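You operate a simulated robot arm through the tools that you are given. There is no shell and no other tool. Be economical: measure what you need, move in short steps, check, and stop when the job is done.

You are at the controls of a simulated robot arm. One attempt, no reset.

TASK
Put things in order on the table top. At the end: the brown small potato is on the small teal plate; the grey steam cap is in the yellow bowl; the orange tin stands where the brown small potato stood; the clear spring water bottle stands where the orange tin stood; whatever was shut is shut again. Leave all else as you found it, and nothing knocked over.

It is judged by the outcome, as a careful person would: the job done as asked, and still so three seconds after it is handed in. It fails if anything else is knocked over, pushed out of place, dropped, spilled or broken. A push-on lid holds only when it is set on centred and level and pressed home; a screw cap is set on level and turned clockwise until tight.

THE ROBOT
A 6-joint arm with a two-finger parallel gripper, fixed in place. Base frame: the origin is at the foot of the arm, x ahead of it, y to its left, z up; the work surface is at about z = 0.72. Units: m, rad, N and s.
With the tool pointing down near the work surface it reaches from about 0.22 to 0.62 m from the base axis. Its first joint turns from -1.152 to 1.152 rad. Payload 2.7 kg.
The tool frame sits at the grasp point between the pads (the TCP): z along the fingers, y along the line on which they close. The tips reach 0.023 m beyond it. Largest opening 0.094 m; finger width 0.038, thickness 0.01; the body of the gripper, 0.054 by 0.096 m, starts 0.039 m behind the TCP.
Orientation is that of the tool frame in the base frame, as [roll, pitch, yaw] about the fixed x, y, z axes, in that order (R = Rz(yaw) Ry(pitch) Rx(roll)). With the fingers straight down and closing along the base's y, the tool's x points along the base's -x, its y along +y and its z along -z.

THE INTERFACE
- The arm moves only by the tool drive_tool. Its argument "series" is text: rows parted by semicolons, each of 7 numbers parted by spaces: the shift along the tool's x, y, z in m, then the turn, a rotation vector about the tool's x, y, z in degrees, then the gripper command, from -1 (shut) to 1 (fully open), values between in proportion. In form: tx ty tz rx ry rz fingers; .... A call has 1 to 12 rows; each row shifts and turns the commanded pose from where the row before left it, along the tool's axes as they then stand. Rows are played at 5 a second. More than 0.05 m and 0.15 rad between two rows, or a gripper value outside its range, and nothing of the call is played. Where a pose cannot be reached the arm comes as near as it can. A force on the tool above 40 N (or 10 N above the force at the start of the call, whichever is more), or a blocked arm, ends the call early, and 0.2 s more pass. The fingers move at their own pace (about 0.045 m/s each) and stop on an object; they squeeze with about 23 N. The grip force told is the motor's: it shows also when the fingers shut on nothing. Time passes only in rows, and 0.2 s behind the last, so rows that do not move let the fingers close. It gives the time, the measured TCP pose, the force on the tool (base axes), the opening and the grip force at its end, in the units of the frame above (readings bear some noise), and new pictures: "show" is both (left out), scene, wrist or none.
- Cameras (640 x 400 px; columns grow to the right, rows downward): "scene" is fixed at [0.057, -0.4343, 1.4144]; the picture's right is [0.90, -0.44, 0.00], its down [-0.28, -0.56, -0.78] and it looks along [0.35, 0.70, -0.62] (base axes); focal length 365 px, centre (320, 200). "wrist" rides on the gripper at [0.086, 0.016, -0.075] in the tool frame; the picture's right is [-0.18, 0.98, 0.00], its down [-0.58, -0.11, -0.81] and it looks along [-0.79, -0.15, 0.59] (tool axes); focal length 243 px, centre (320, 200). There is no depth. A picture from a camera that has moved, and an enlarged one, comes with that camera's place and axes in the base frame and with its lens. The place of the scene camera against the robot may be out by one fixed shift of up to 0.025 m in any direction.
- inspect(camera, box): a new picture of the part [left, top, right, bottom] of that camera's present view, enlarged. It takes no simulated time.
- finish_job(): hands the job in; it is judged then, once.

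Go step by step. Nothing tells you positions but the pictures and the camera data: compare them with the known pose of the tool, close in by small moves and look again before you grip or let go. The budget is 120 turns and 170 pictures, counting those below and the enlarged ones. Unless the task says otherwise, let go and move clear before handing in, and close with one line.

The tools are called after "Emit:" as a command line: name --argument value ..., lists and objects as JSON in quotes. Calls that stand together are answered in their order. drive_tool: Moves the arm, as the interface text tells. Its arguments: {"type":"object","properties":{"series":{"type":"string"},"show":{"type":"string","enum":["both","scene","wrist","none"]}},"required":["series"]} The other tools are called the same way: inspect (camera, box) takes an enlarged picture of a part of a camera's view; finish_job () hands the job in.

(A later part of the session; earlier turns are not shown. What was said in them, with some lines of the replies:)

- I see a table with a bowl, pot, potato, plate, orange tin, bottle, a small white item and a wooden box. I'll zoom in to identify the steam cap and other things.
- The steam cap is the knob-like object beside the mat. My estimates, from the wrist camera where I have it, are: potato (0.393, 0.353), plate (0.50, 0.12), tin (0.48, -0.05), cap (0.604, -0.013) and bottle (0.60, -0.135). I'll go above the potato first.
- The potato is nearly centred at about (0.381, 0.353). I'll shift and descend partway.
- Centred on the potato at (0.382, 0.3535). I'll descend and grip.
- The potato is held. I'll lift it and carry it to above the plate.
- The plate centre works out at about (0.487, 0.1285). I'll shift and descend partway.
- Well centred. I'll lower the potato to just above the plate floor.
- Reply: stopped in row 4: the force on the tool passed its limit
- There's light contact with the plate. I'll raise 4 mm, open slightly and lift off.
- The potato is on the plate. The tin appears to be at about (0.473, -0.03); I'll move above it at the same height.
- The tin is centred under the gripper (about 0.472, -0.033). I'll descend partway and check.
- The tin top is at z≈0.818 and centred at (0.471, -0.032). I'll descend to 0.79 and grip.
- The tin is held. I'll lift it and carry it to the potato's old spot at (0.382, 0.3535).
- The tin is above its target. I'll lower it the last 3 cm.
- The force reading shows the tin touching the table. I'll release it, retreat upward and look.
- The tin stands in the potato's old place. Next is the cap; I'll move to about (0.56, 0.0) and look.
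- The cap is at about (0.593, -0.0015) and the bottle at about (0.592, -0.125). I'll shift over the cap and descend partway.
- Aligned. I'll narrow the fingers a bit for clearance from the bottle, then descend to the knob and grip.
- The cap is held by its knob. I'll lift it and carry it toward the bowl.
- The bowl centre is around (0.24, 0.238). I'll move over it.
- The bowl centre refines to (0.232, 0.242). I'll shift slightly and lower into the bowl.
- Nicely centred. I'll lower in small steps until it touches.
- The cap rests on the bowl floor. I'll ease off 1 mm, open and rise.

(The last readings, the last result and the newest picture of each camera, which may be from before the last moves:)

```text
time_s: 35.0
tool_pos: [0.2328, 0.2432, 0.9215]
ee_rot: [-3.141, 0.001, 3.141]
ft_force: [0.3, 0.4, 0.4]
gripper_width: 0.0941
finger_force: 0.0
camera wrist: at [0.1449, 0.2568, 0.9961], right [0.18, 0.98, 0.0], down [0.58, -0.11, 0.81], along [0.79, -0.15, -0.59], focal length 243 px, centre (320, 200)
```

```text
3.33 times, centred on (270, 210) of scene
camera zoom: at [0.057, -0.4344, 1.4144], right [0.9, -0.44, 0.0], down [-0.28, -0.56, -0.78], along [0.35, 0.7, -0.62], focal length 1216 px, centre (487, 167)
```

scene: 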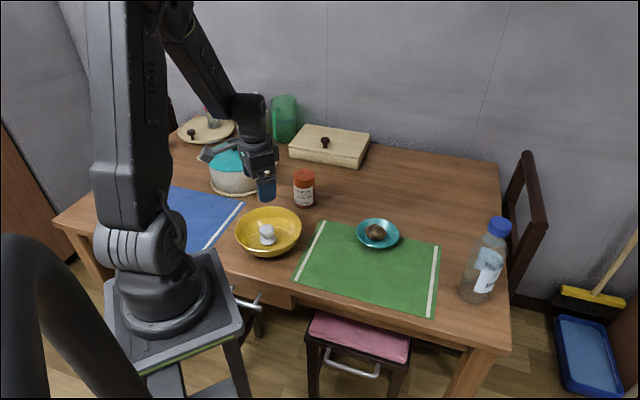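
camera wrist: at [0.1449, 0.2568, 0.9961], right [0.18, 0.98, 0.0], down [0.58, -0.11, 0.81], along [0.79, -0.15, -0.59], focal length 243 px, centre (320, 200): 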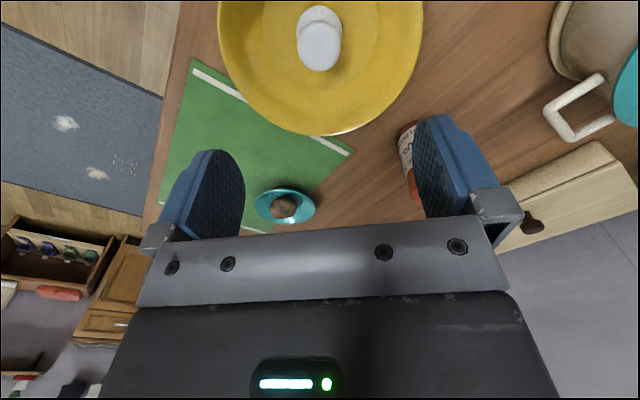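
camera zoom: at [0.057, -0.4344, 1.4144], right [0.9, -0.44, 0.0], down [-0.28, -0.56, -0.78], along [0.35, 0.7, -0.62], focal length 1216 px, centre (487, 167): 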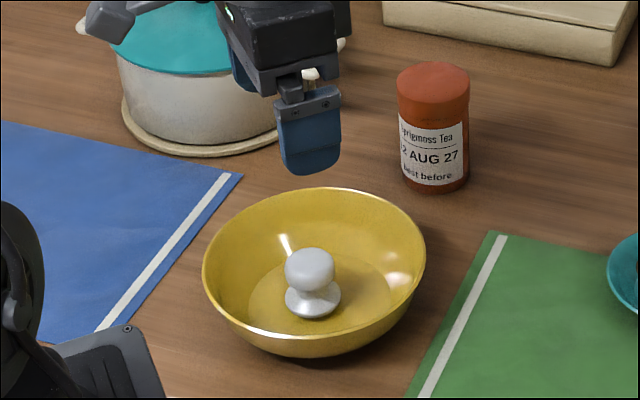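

The cap is in the bowl. Last is the bottle at about (0.59, -0.125); I'll rise well above its top and move over.

Emit:
drive_tool --series "0 0 -0.04 0 0 0 1; 0 0 -0.04 0 0 0 1; 0 0 -0.04 0 0 0 1; -0.032 -0.036 0 0 0 0 1; -0.032 -0.036 0 0 0 0 1; -0.032 -0.036 0 0 0 0 1; -0.032 -0.036 0 0 0 0 1; -0.032 -0.036 0 0 0 0 1; -0.032 -0.036 0 0 0 0 1; -0.032 -0.036 0 0 0 0 1; -0.032 -0.036 0 0 0 0 1; -0.032 -0.036 0 0 0 0 1" --show "none"

Emit:
drive_tool --series "-0.015 -0.036 0 0 0 0 1; -0.01 -0.005 0 0 0 0 1; 0 0 0 0 0 0 1"

Emit:
inspect --camera "scene" --box '[390, 150, 550, 310]'

```text
time_s: 37.6
tool_pos: [0.5233, -0.0859, 1.0384]
ee_rot: [3.139, -0.001, -3.141]
ft_force: [-0.4, -0.3, 0.7]
gripper_width: 0.0939
finger_force: 0.0
```

```text
time_s: 38.4
tool_pos: [0.5473, -0.1257, 1.0408]
ee_rot: [3.139, 0.0, -3.141]
ft_force: [-0.4, -0.6, 0.0]
gripper_width: 0.0941
finger_force: 0.1
camera wrist: at [0.4598, -0.1105, 1.115], right [0.18, 0.98, 0.0], down [0.58, -0.11, 0.81], along [0.79, -0.15, -0.59], focal length 243 px, centre (320, 200)
```

scene: 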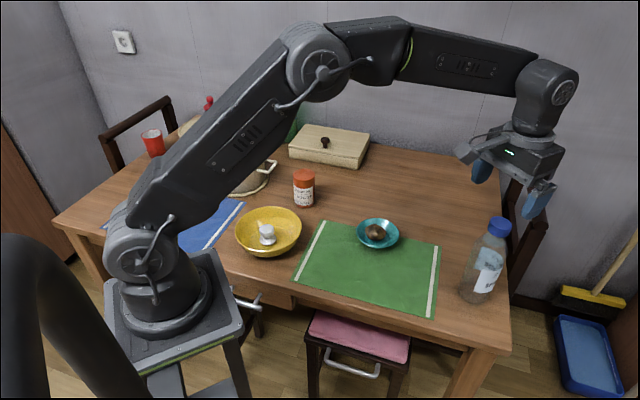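
wrist: 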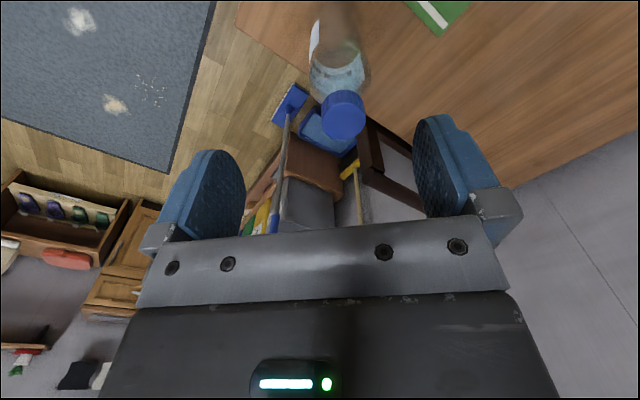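

```text
2.50 times, centred on (470, 230) of scene
camera zoom: at [0.057, -0.4344, 1.4144], right [0.9, -0.44, 0.0], down [-0.28, -0.56, -0.78], along [0.35, 0.7, -0.62], focal length 912 px, centre (-55, 125)
```

zoom: 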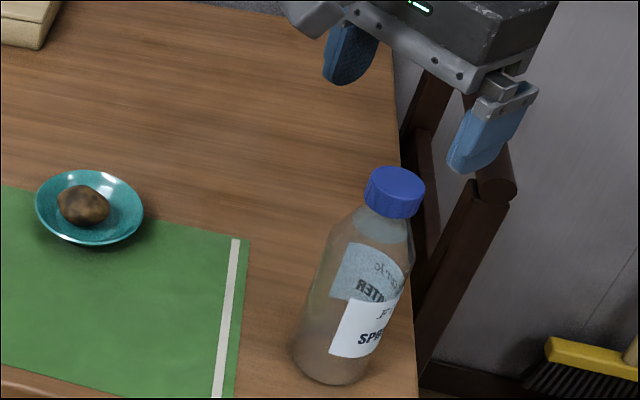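

The bottle cap appears at about (0.594, -0.113). I'll move nearer and descend a bit, then measure again.

Emit:
drive_tool --series "-0.02 0.005 0.02 0 0 0 1; -0.024 0.006 0.025 0 0 0 1; 0 0 0 0 0 0 1"

Emit:
inspect --camera "scene" --box '[420, 140, 560, 310]'

```text
time_s: 39.2
tool_pos: [0.5905, -0.1135, 0.9943]
ee_rot: [3.141, 0.0, 3.141]
ft_force: [-0.5, -1.2, -0.1]
gripper_width: 0.0941
finger_force: 0.1
camera wrist: at [0.503, -0.0983, 1.0683], right [0.18, 0.98, 0.0], down [0.58, -0.11, 0.81], along [0.79, -0.15, -0.59], focal length 243 px, centre (320, 200)
```

scene: 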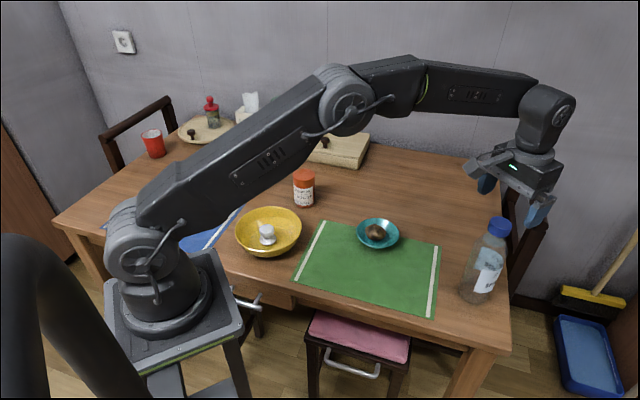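
wrist: 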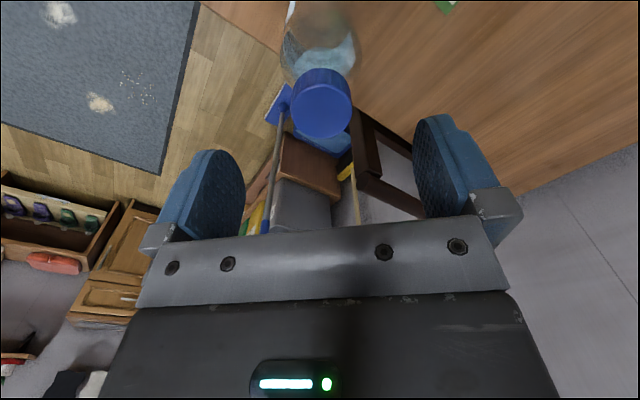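

```text
2.35 times, centred on (490, 225) of scene
camera zoom: at [0.057, -0.4343, 1.4144], right [0.9, -0.44, 0.0], down [-0.28, -0.56, -0.78], along [0.35, 0.7, -0.62], focal length 858 px, centre (-80, 141)
```

zoom: 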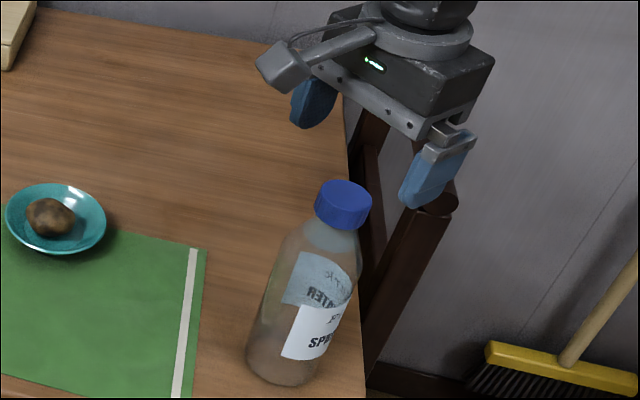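

Estimated cap top is at (0.598, -0.115, z≈0.92). I'll descend a bit more to sharpen this; the fingers are well clear of the cap sideways.

Emit:
drive_tool --series "-0.005 -0.002 0.02 0 0 0 1; 0 0 0.015 0 0 0 1; 0 0 0 0 0 0 1"

Emit:
inspect --camera "wrist" --box '[220, 0, 420, 230]'

Emit:
inspect --camera "scene" --box '[420, 140, 560, 310]'

```text
time_s: 40.0
tool_pos: [0.5958, -0.1138, 0.9598]
ee_rot: [3.141, 0.0, -3.141]
ft_force: [0.0, 0.5, 1.0]
gripper_width: 0.0939
finger_force: 0.0
camera wrist: at [0.5081, -0.0998, 1.0335], right [0.18, 0.98, 0.0], down [0.58, -0.11, 0.81], along [0.79, -0.15, -0.59], focal length 243 px, centre (320, 200)
```

scene: 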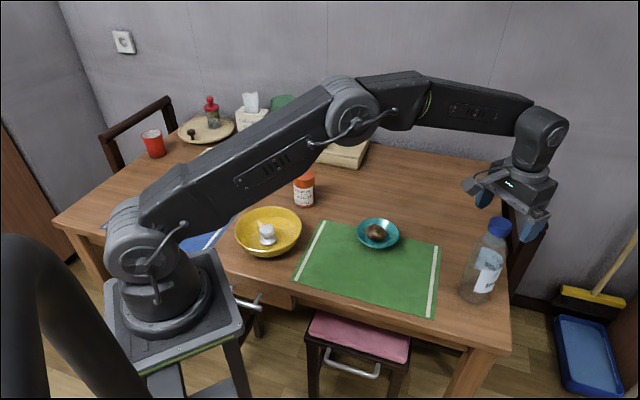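
wrist: 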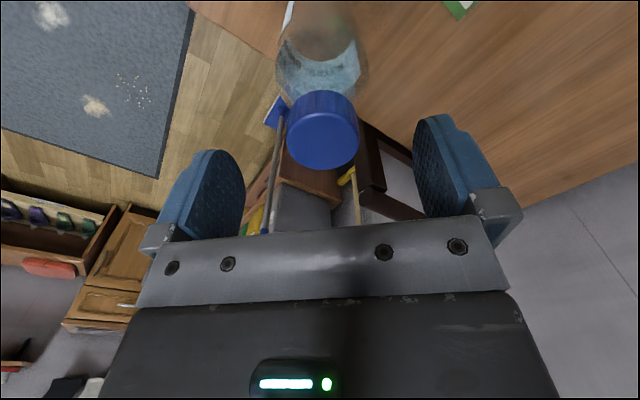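

```text
1.74 times, centred on (320, 115) of wrist
camera zoom: at [0.5081, -0.0998, 1.0335], right [0.18, 0.98, 0.0], down [0.58, -0.11, 0.81], along [0.79, -0.15, -0.59], focal length 422 px, centre (320, 348)
```

zoom: 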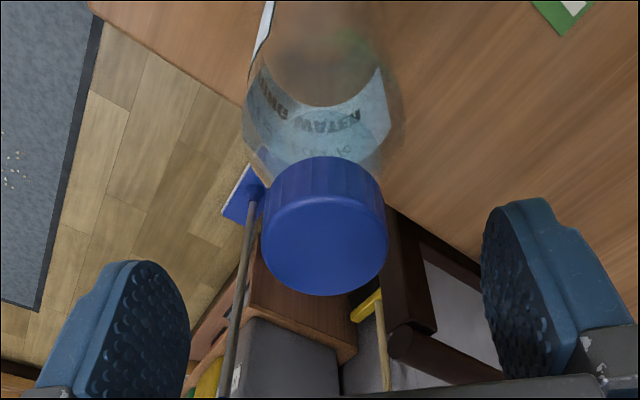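

```text
2.35 times, centred on (490, 225) of scene
camera zoom: at [0.057, -0.4343, 1.4144], right [0.9, -0.44, 0.0], down [-0.28, -0.56, -0.78], along [0.35, 0.7, -0.62], focal length 858 px, centre (-80, 141)
```

zoom: 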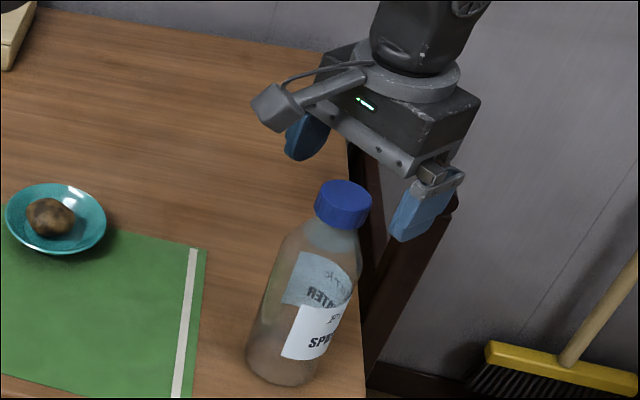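

The cap top triangulates to about (0.590, -0.114, 0.935). I'll move back 5 mm and descend to TCP z≈0.926, then look before gripping.

Emit:
drive_tool --series "0.005 0 0.012 0 0 0 1; 0 0 0.012 0 0 0 1; 0 0 0.01 0 0 0 1; 0 0 0 0 0 0 1"

Emit:
inspect --camera "wrist" --box '[220, 20, 420, 240]'

Emit:
inspect --camera "scene" --box '[440, 150, 560, 270]'

```text
time_s: 41.0
tool_pos: [0.5885, -0.1156, 0.9251]
ee_rot: [3.14, 0.001, -3.141]
ft_force: [-1.0, 0.3, -0.5]
gripper_width: 0.0942
finger_force: 0.1
camera wrist: at [0.5022, -0.1007, 0.9996], right [0.18, 0.98, 0.0], down [0.58, -0.11, 0.81], along [0.79, -0.15, -0.59], focal length 243 px, centre (320, 200)
```

scene: 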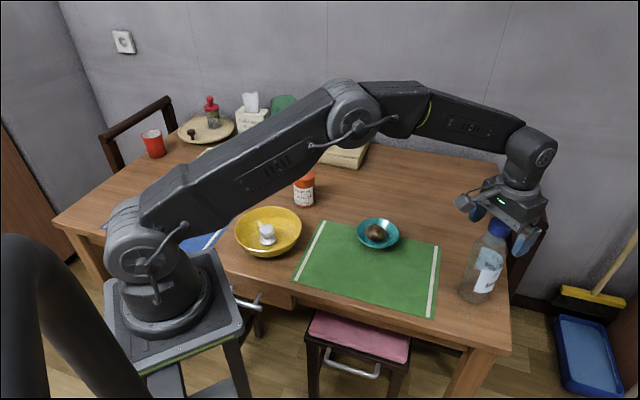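
wrist: 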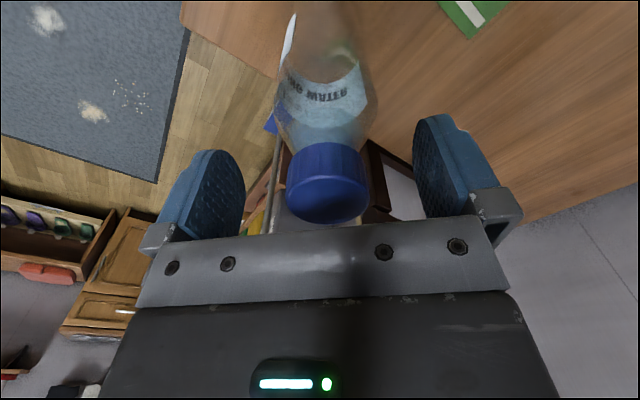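

```text
1.82 times, centred on (320, 130) of wrist
camera zoom: at [0.5022, -0.1007, 0.9996], right [0.18, 0.98, 0.0], down [0.58, -0.11, 0.81], along [0.79, -0.15, -0.59], focal length 441 px, centre (320, 327)
```

zoom: 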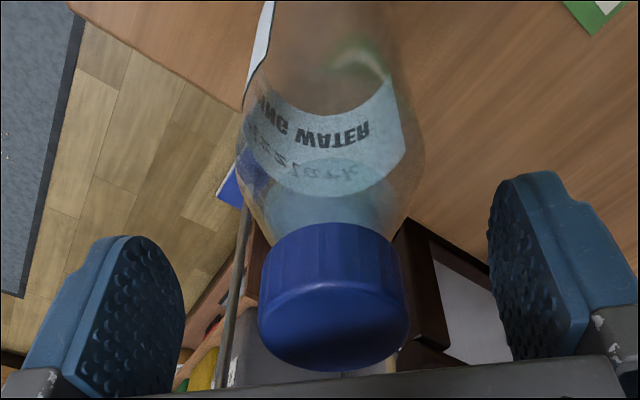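

```text
3.33 times, centred on (500, 210) of scene
camera zoom: at [0.057, -0.4343, 1.4144], right [0.9, -0.44, 0.0], down [-0.28, -0.56, -0.78], along [0.35, 0.7, -0.62], focal length 1216 px, centre (-280, 167)
```

zoom: 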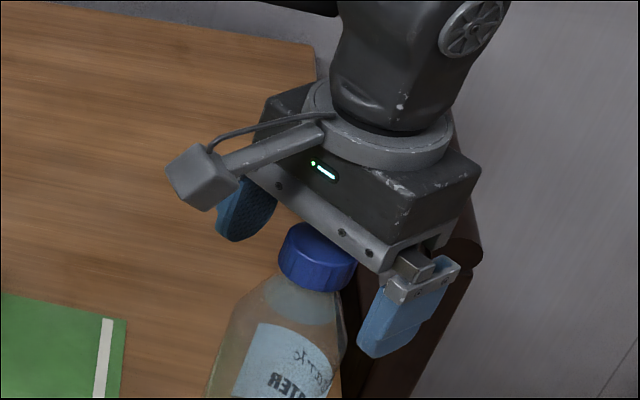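

The cap sits between the fingers with the tips about level with its lower edge. I'll raise 3 mm, nudge y by 2 mm and grip.

Emit:
drive_tool --series "0 0.002 -0.003 0 0 0 1; 0 0 0 0 0 0 0; 0 0 0 0 0 0 -1; 0 0 0 0 0 0 -1; 0 0 0 0 0 0 -1; 0 0 0 0 0 0 -1; 0 0 0 0 0 0 -1"

Emit:
inspect --camera "scene" --box '[420, 160, 560, 320]'

```text
time_s: 42.6
tool_pos: [0.5891, -0.1131, 0.9295]
ee_rot: [3.14, 0.0, -3.141]
ft_force: [-0.5, 1.1, 0.5]
gripper_width: 0.0375
finger_force: 23.4
camera wrist: at [0.5026, -0.0987, 1.0029], right [0.18, 0.98, 0.0], down [0.58, -0.11, 0.81], along [0.79, -0.15, -0.59], focal length 243 px, centre (320, 200)
```

scene: 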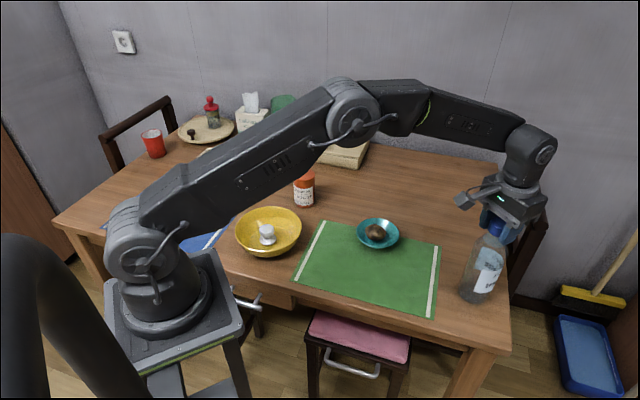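
wrist: 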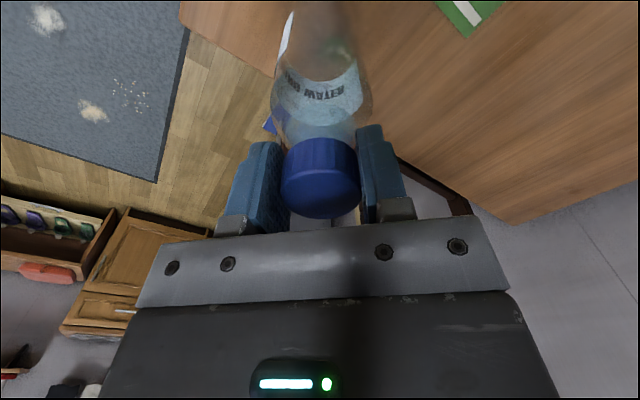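

```text
2.50 times, centred on (490, 240) of scene
camera zoom: at [0.057, -0.4343, 1.4144], right [0.9, -0.44, 0.0], down [-0.28, -0.56, -0.78], along [0.35, 0.7, -0.62], focal length 912 px, centre (-105, 100)
```

zoom: 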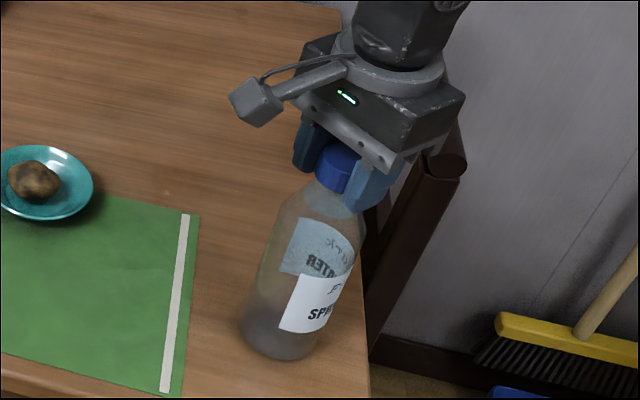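

Gripped on the cap (0.0375 m). I'll lift a little to check the hold.

Emit:
drive_tool --series "0 0 -0.01 0 0 0 -1; 0 0 -0.02 0 0 0 -1; 0 0 -0.02 0 0 0 -1; 0 0 0 0 0 0 -1; 0 0 0 0 0 0 -1"

Emit:
inspect --camera "scene" --box '[420, 160, 560, 320]'

```text
time_s: 43.8
tool_pos: [0.5906, -0.114, 0.9768]
ee_rot: [3.14, -0.001, 3.14]
ft_force: [-0.6, -0.6, -5.6]
gripper_width: 0.0376
finger_force: 23.4
camera wrist: at [0.5024, -0.0989, 1.0515], right [0.18, 0.98, 0.0], down [0.58, -0.11, 0.81], along [0.79, -0.15, -0.59], focal length 243 px, centre (320, 200)
```

scene: 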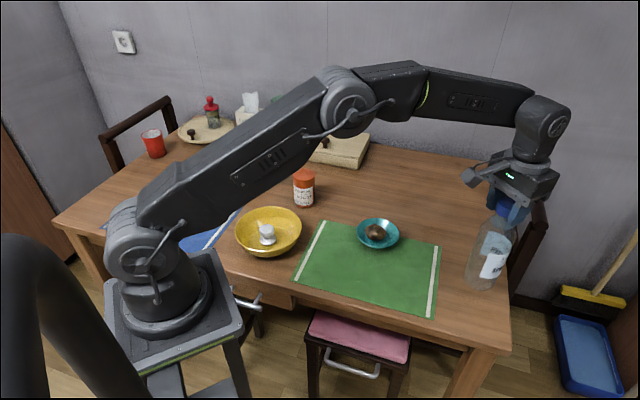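
wrist: 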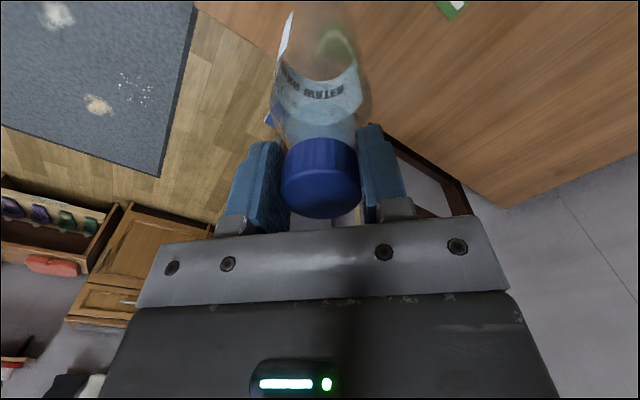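

```text
2.50 times, centred on (490, 240) of scene
camera zoom: at [0.0571, -0.4344, 1.4144], right [0.9, -0.44, 0.0], down [-0.28, -0.56, -0.78], along [0.35, 0.7, -0.62], focal length 912 px, centre (-105, 100)
```

zoom: 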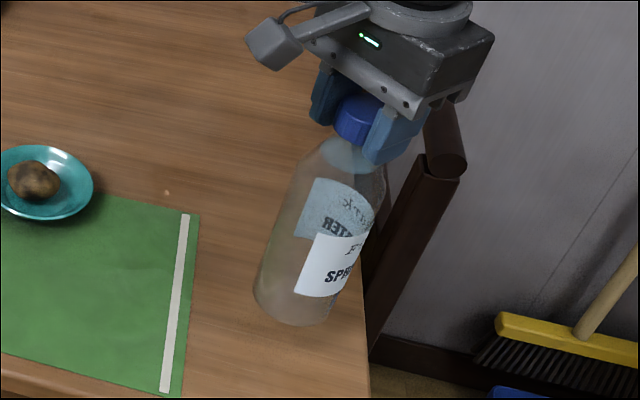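

The bottle lifts cleanly and hangs upright. I'll move it gently over the tin's old place (0.470, -0.0325).

Emit:
drive_tool --series "0.01 0.0068 0 0 0 0 -1; 0.02 0.0136 0 0 0 0 -1; 0.02 0.0136 0 0 0 0 -1; 0.02 0.0136 0 0 0 0 -1; 0.02 0.0136 0 0 0 0 -1; 0.02 0.0136 0 0 0 0 -1; 0.01 0.0068 0 0 0 0 -1; 0 0 0 0 0 0 -1; 0 0 0 0 0 0 -1"

Emit:
inspect --camera "scene" --box '[330, 160, 470, 320]'

```text
time_s: 45.8
tool_pos: [0.4699, -0.0324, 0.9772]
ee_rot: [3.14, -0.001, 3.139]
ft_force: [-0.2, 0.2, -5.0]
gripper_width: 0.0376
finger_force: 23.6
camera wrist: at [0.3822, -0.0165, 1.0511], right [0.18, 0.98, 0.0], down [0.58, -0.11, 0.81], along [0.79, -0.15, -0.59], focal length 243 px, centre (320, 200)
```

scene: 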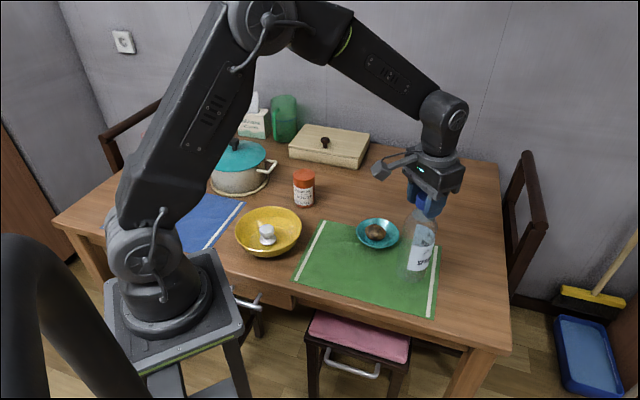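
wrist: 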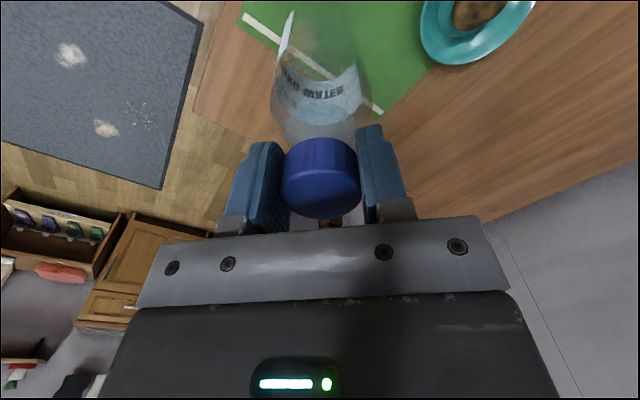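

```text
2.50 times, centred on (400, 240) of scene
camera zoom: at [0.0571, -0.4343, 1.4144], right [0.9, -0.44, 0.0], down [-0.28, -0.56, -0.78], along [0.35, 0.7, -0.62], focal length 912 px, centre (120, 100)
```

zoom: 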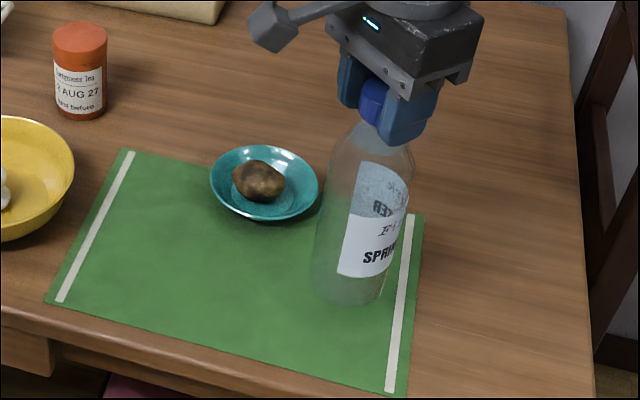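

It's above the spot. I'll lower it, then use fine steps until contact.

Emit:
drive_tool --series "0 0 0.01 0 0 0 -1; 0 0 0.015 0 0 0 -1; 0 0 0.01 0 0 0 -1; 0 0 0.004 0 0 0 -1; 0 0 0.002 0 0 0 -1; 0 0 0.002 0 0 0 -1; 0 0 0 0 0 0 -1" --show "wrist"

```text
time_s: 47.4
tool_pos: [0.4692, -0.0306, 0.9344]
ee_rot: [3.14, 0.0, 3.14]
ft_force: [0.1, -0.4, -5.1]
gripper_width: 0.0372
finger_force: 22.9
camera wrist: at [0.3825, -0.0165, 1.0091], right [0.18, 0.98, 0.0], down [0.58, -0.11, 0.81], along [0.79, -0.15, -0.59], focal length 243 px, centre (320, 200)
```

wrist: 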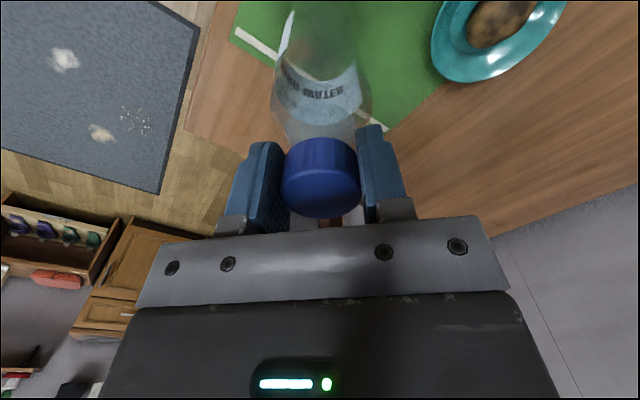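

Emit:
drive_tool --series "0 0 0.0015 0 0 0 -1; 0 0 0.0015 0 0 0 -1; 0 0 0 0 0 0 -1" --show "none"

```text
time_s: 48.2
tool_pos: [0.4687, -0.0318, 0.9313]
ee_rot: [3.138, 0.0, -3.141]
ft_force: [0.1, 0.7, -6.3]
gripper_width: 0.0374
finger_force: 23.1
```

Emit:
drive_tool --series "0 0 0.001 0 0 0 -1; 0 0 0.001 0 0 0 -1; 0 0 0 0 0 0 -1" --show "none"

```text
time_s: 49.0
tool_pos: [0.4694, -0.0312, 0.9301]
ee_rot: [3.139, 0.0, -3.14]
ft_force: [0.2, -0.5, -5.0]
gripper_width: 0.0376
finger_force: 22.7
```

Emit:
drive_tool --series "0 0 0.001 0 0 0 -1; 0 0 0.001 0 0 0 -1; 0 0 0 0 0 0 -1" --show "none"

```text
time_s: 49.8
tool_pos: [0.4707, -0.0329, 0.9279]
ee_rot: [3.141, 0.001, 3.141]
ft_force: [-2.1, 0.7, 2.9]
gripper_width: 0.0373
finger_force: 23.2
```

The load has come off, so the bottle stands on the mat. I'll release and rise straight up.

Emit:
drive_tool --series "0 0 0 0 0 0 0; 0 0 0 0 0 0 0.6; 0 0 0 0 0 0 1; 0 0 0 0 0 0 1; 0 0 0 0 0 0 1; 0 0 -0.02 0 0 0 1; 0 0 -0.04 0 0 0 1; 0 0 -0.045 0 0 0 1; 0 0 0 0 0 0 1"

Emit:
inspect --camera "scene" --box '[220, 150, 500, 325]'

```text
time_s: 51.8
tool_pos: [0.4702, -0.0316, 1.0328]
ee_rot: [3.139, 0.0, -3.141]
ft_force: [0.1, -0.9, 0.0]
gripper_width: 0.094
finger_force: 0.0
camera wrist: at [0.383, -0.0164, 1.1076], right [0.18, 0.98, 0.0], down [0.58, -0.11, 0.81], along [0.79, -0.15, -0.59], focal length 243 px, centre (320, 200)
```

scene: 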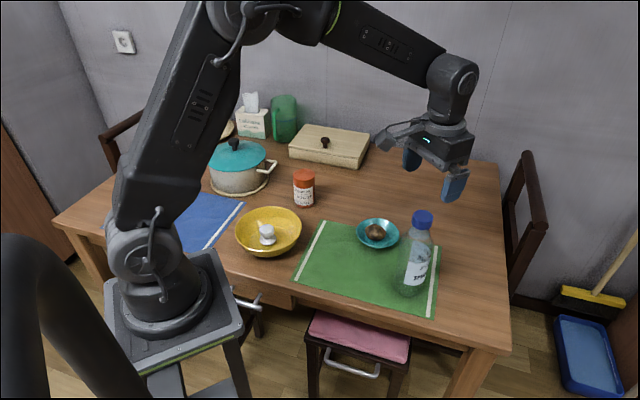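
wrist: 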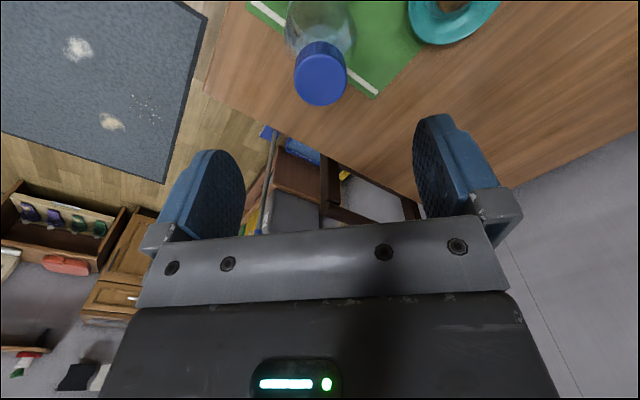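

```text
2.29 times, centred on (360, 238) of scene
camera zoom: at [0.057, -0.4343, 1.4144], right [0.9, -0.44, 0.0], down [-0.28, -0.56, -0.78], along [0.35, 0.7, -0.62], focal length 834 px, centre (229, 114)
```

zoom: 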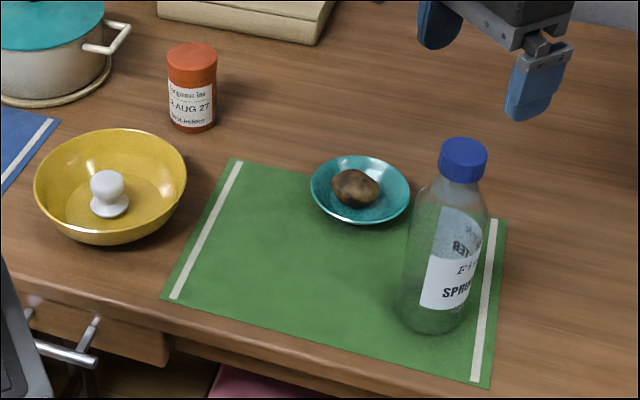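

All four items are where they were asked for, upright, and the arm is clear, so I'll hand it in.

Emit:
finish_job

```text
The job is handed in.
```

The job is handed in: the potato is on the teal plate, the steam cap is in the yellow bowl, the tin stands where the potato was and the bottle stands where the tin was. Nothing shut was opened, and I saw nothing else moved or knocked over.
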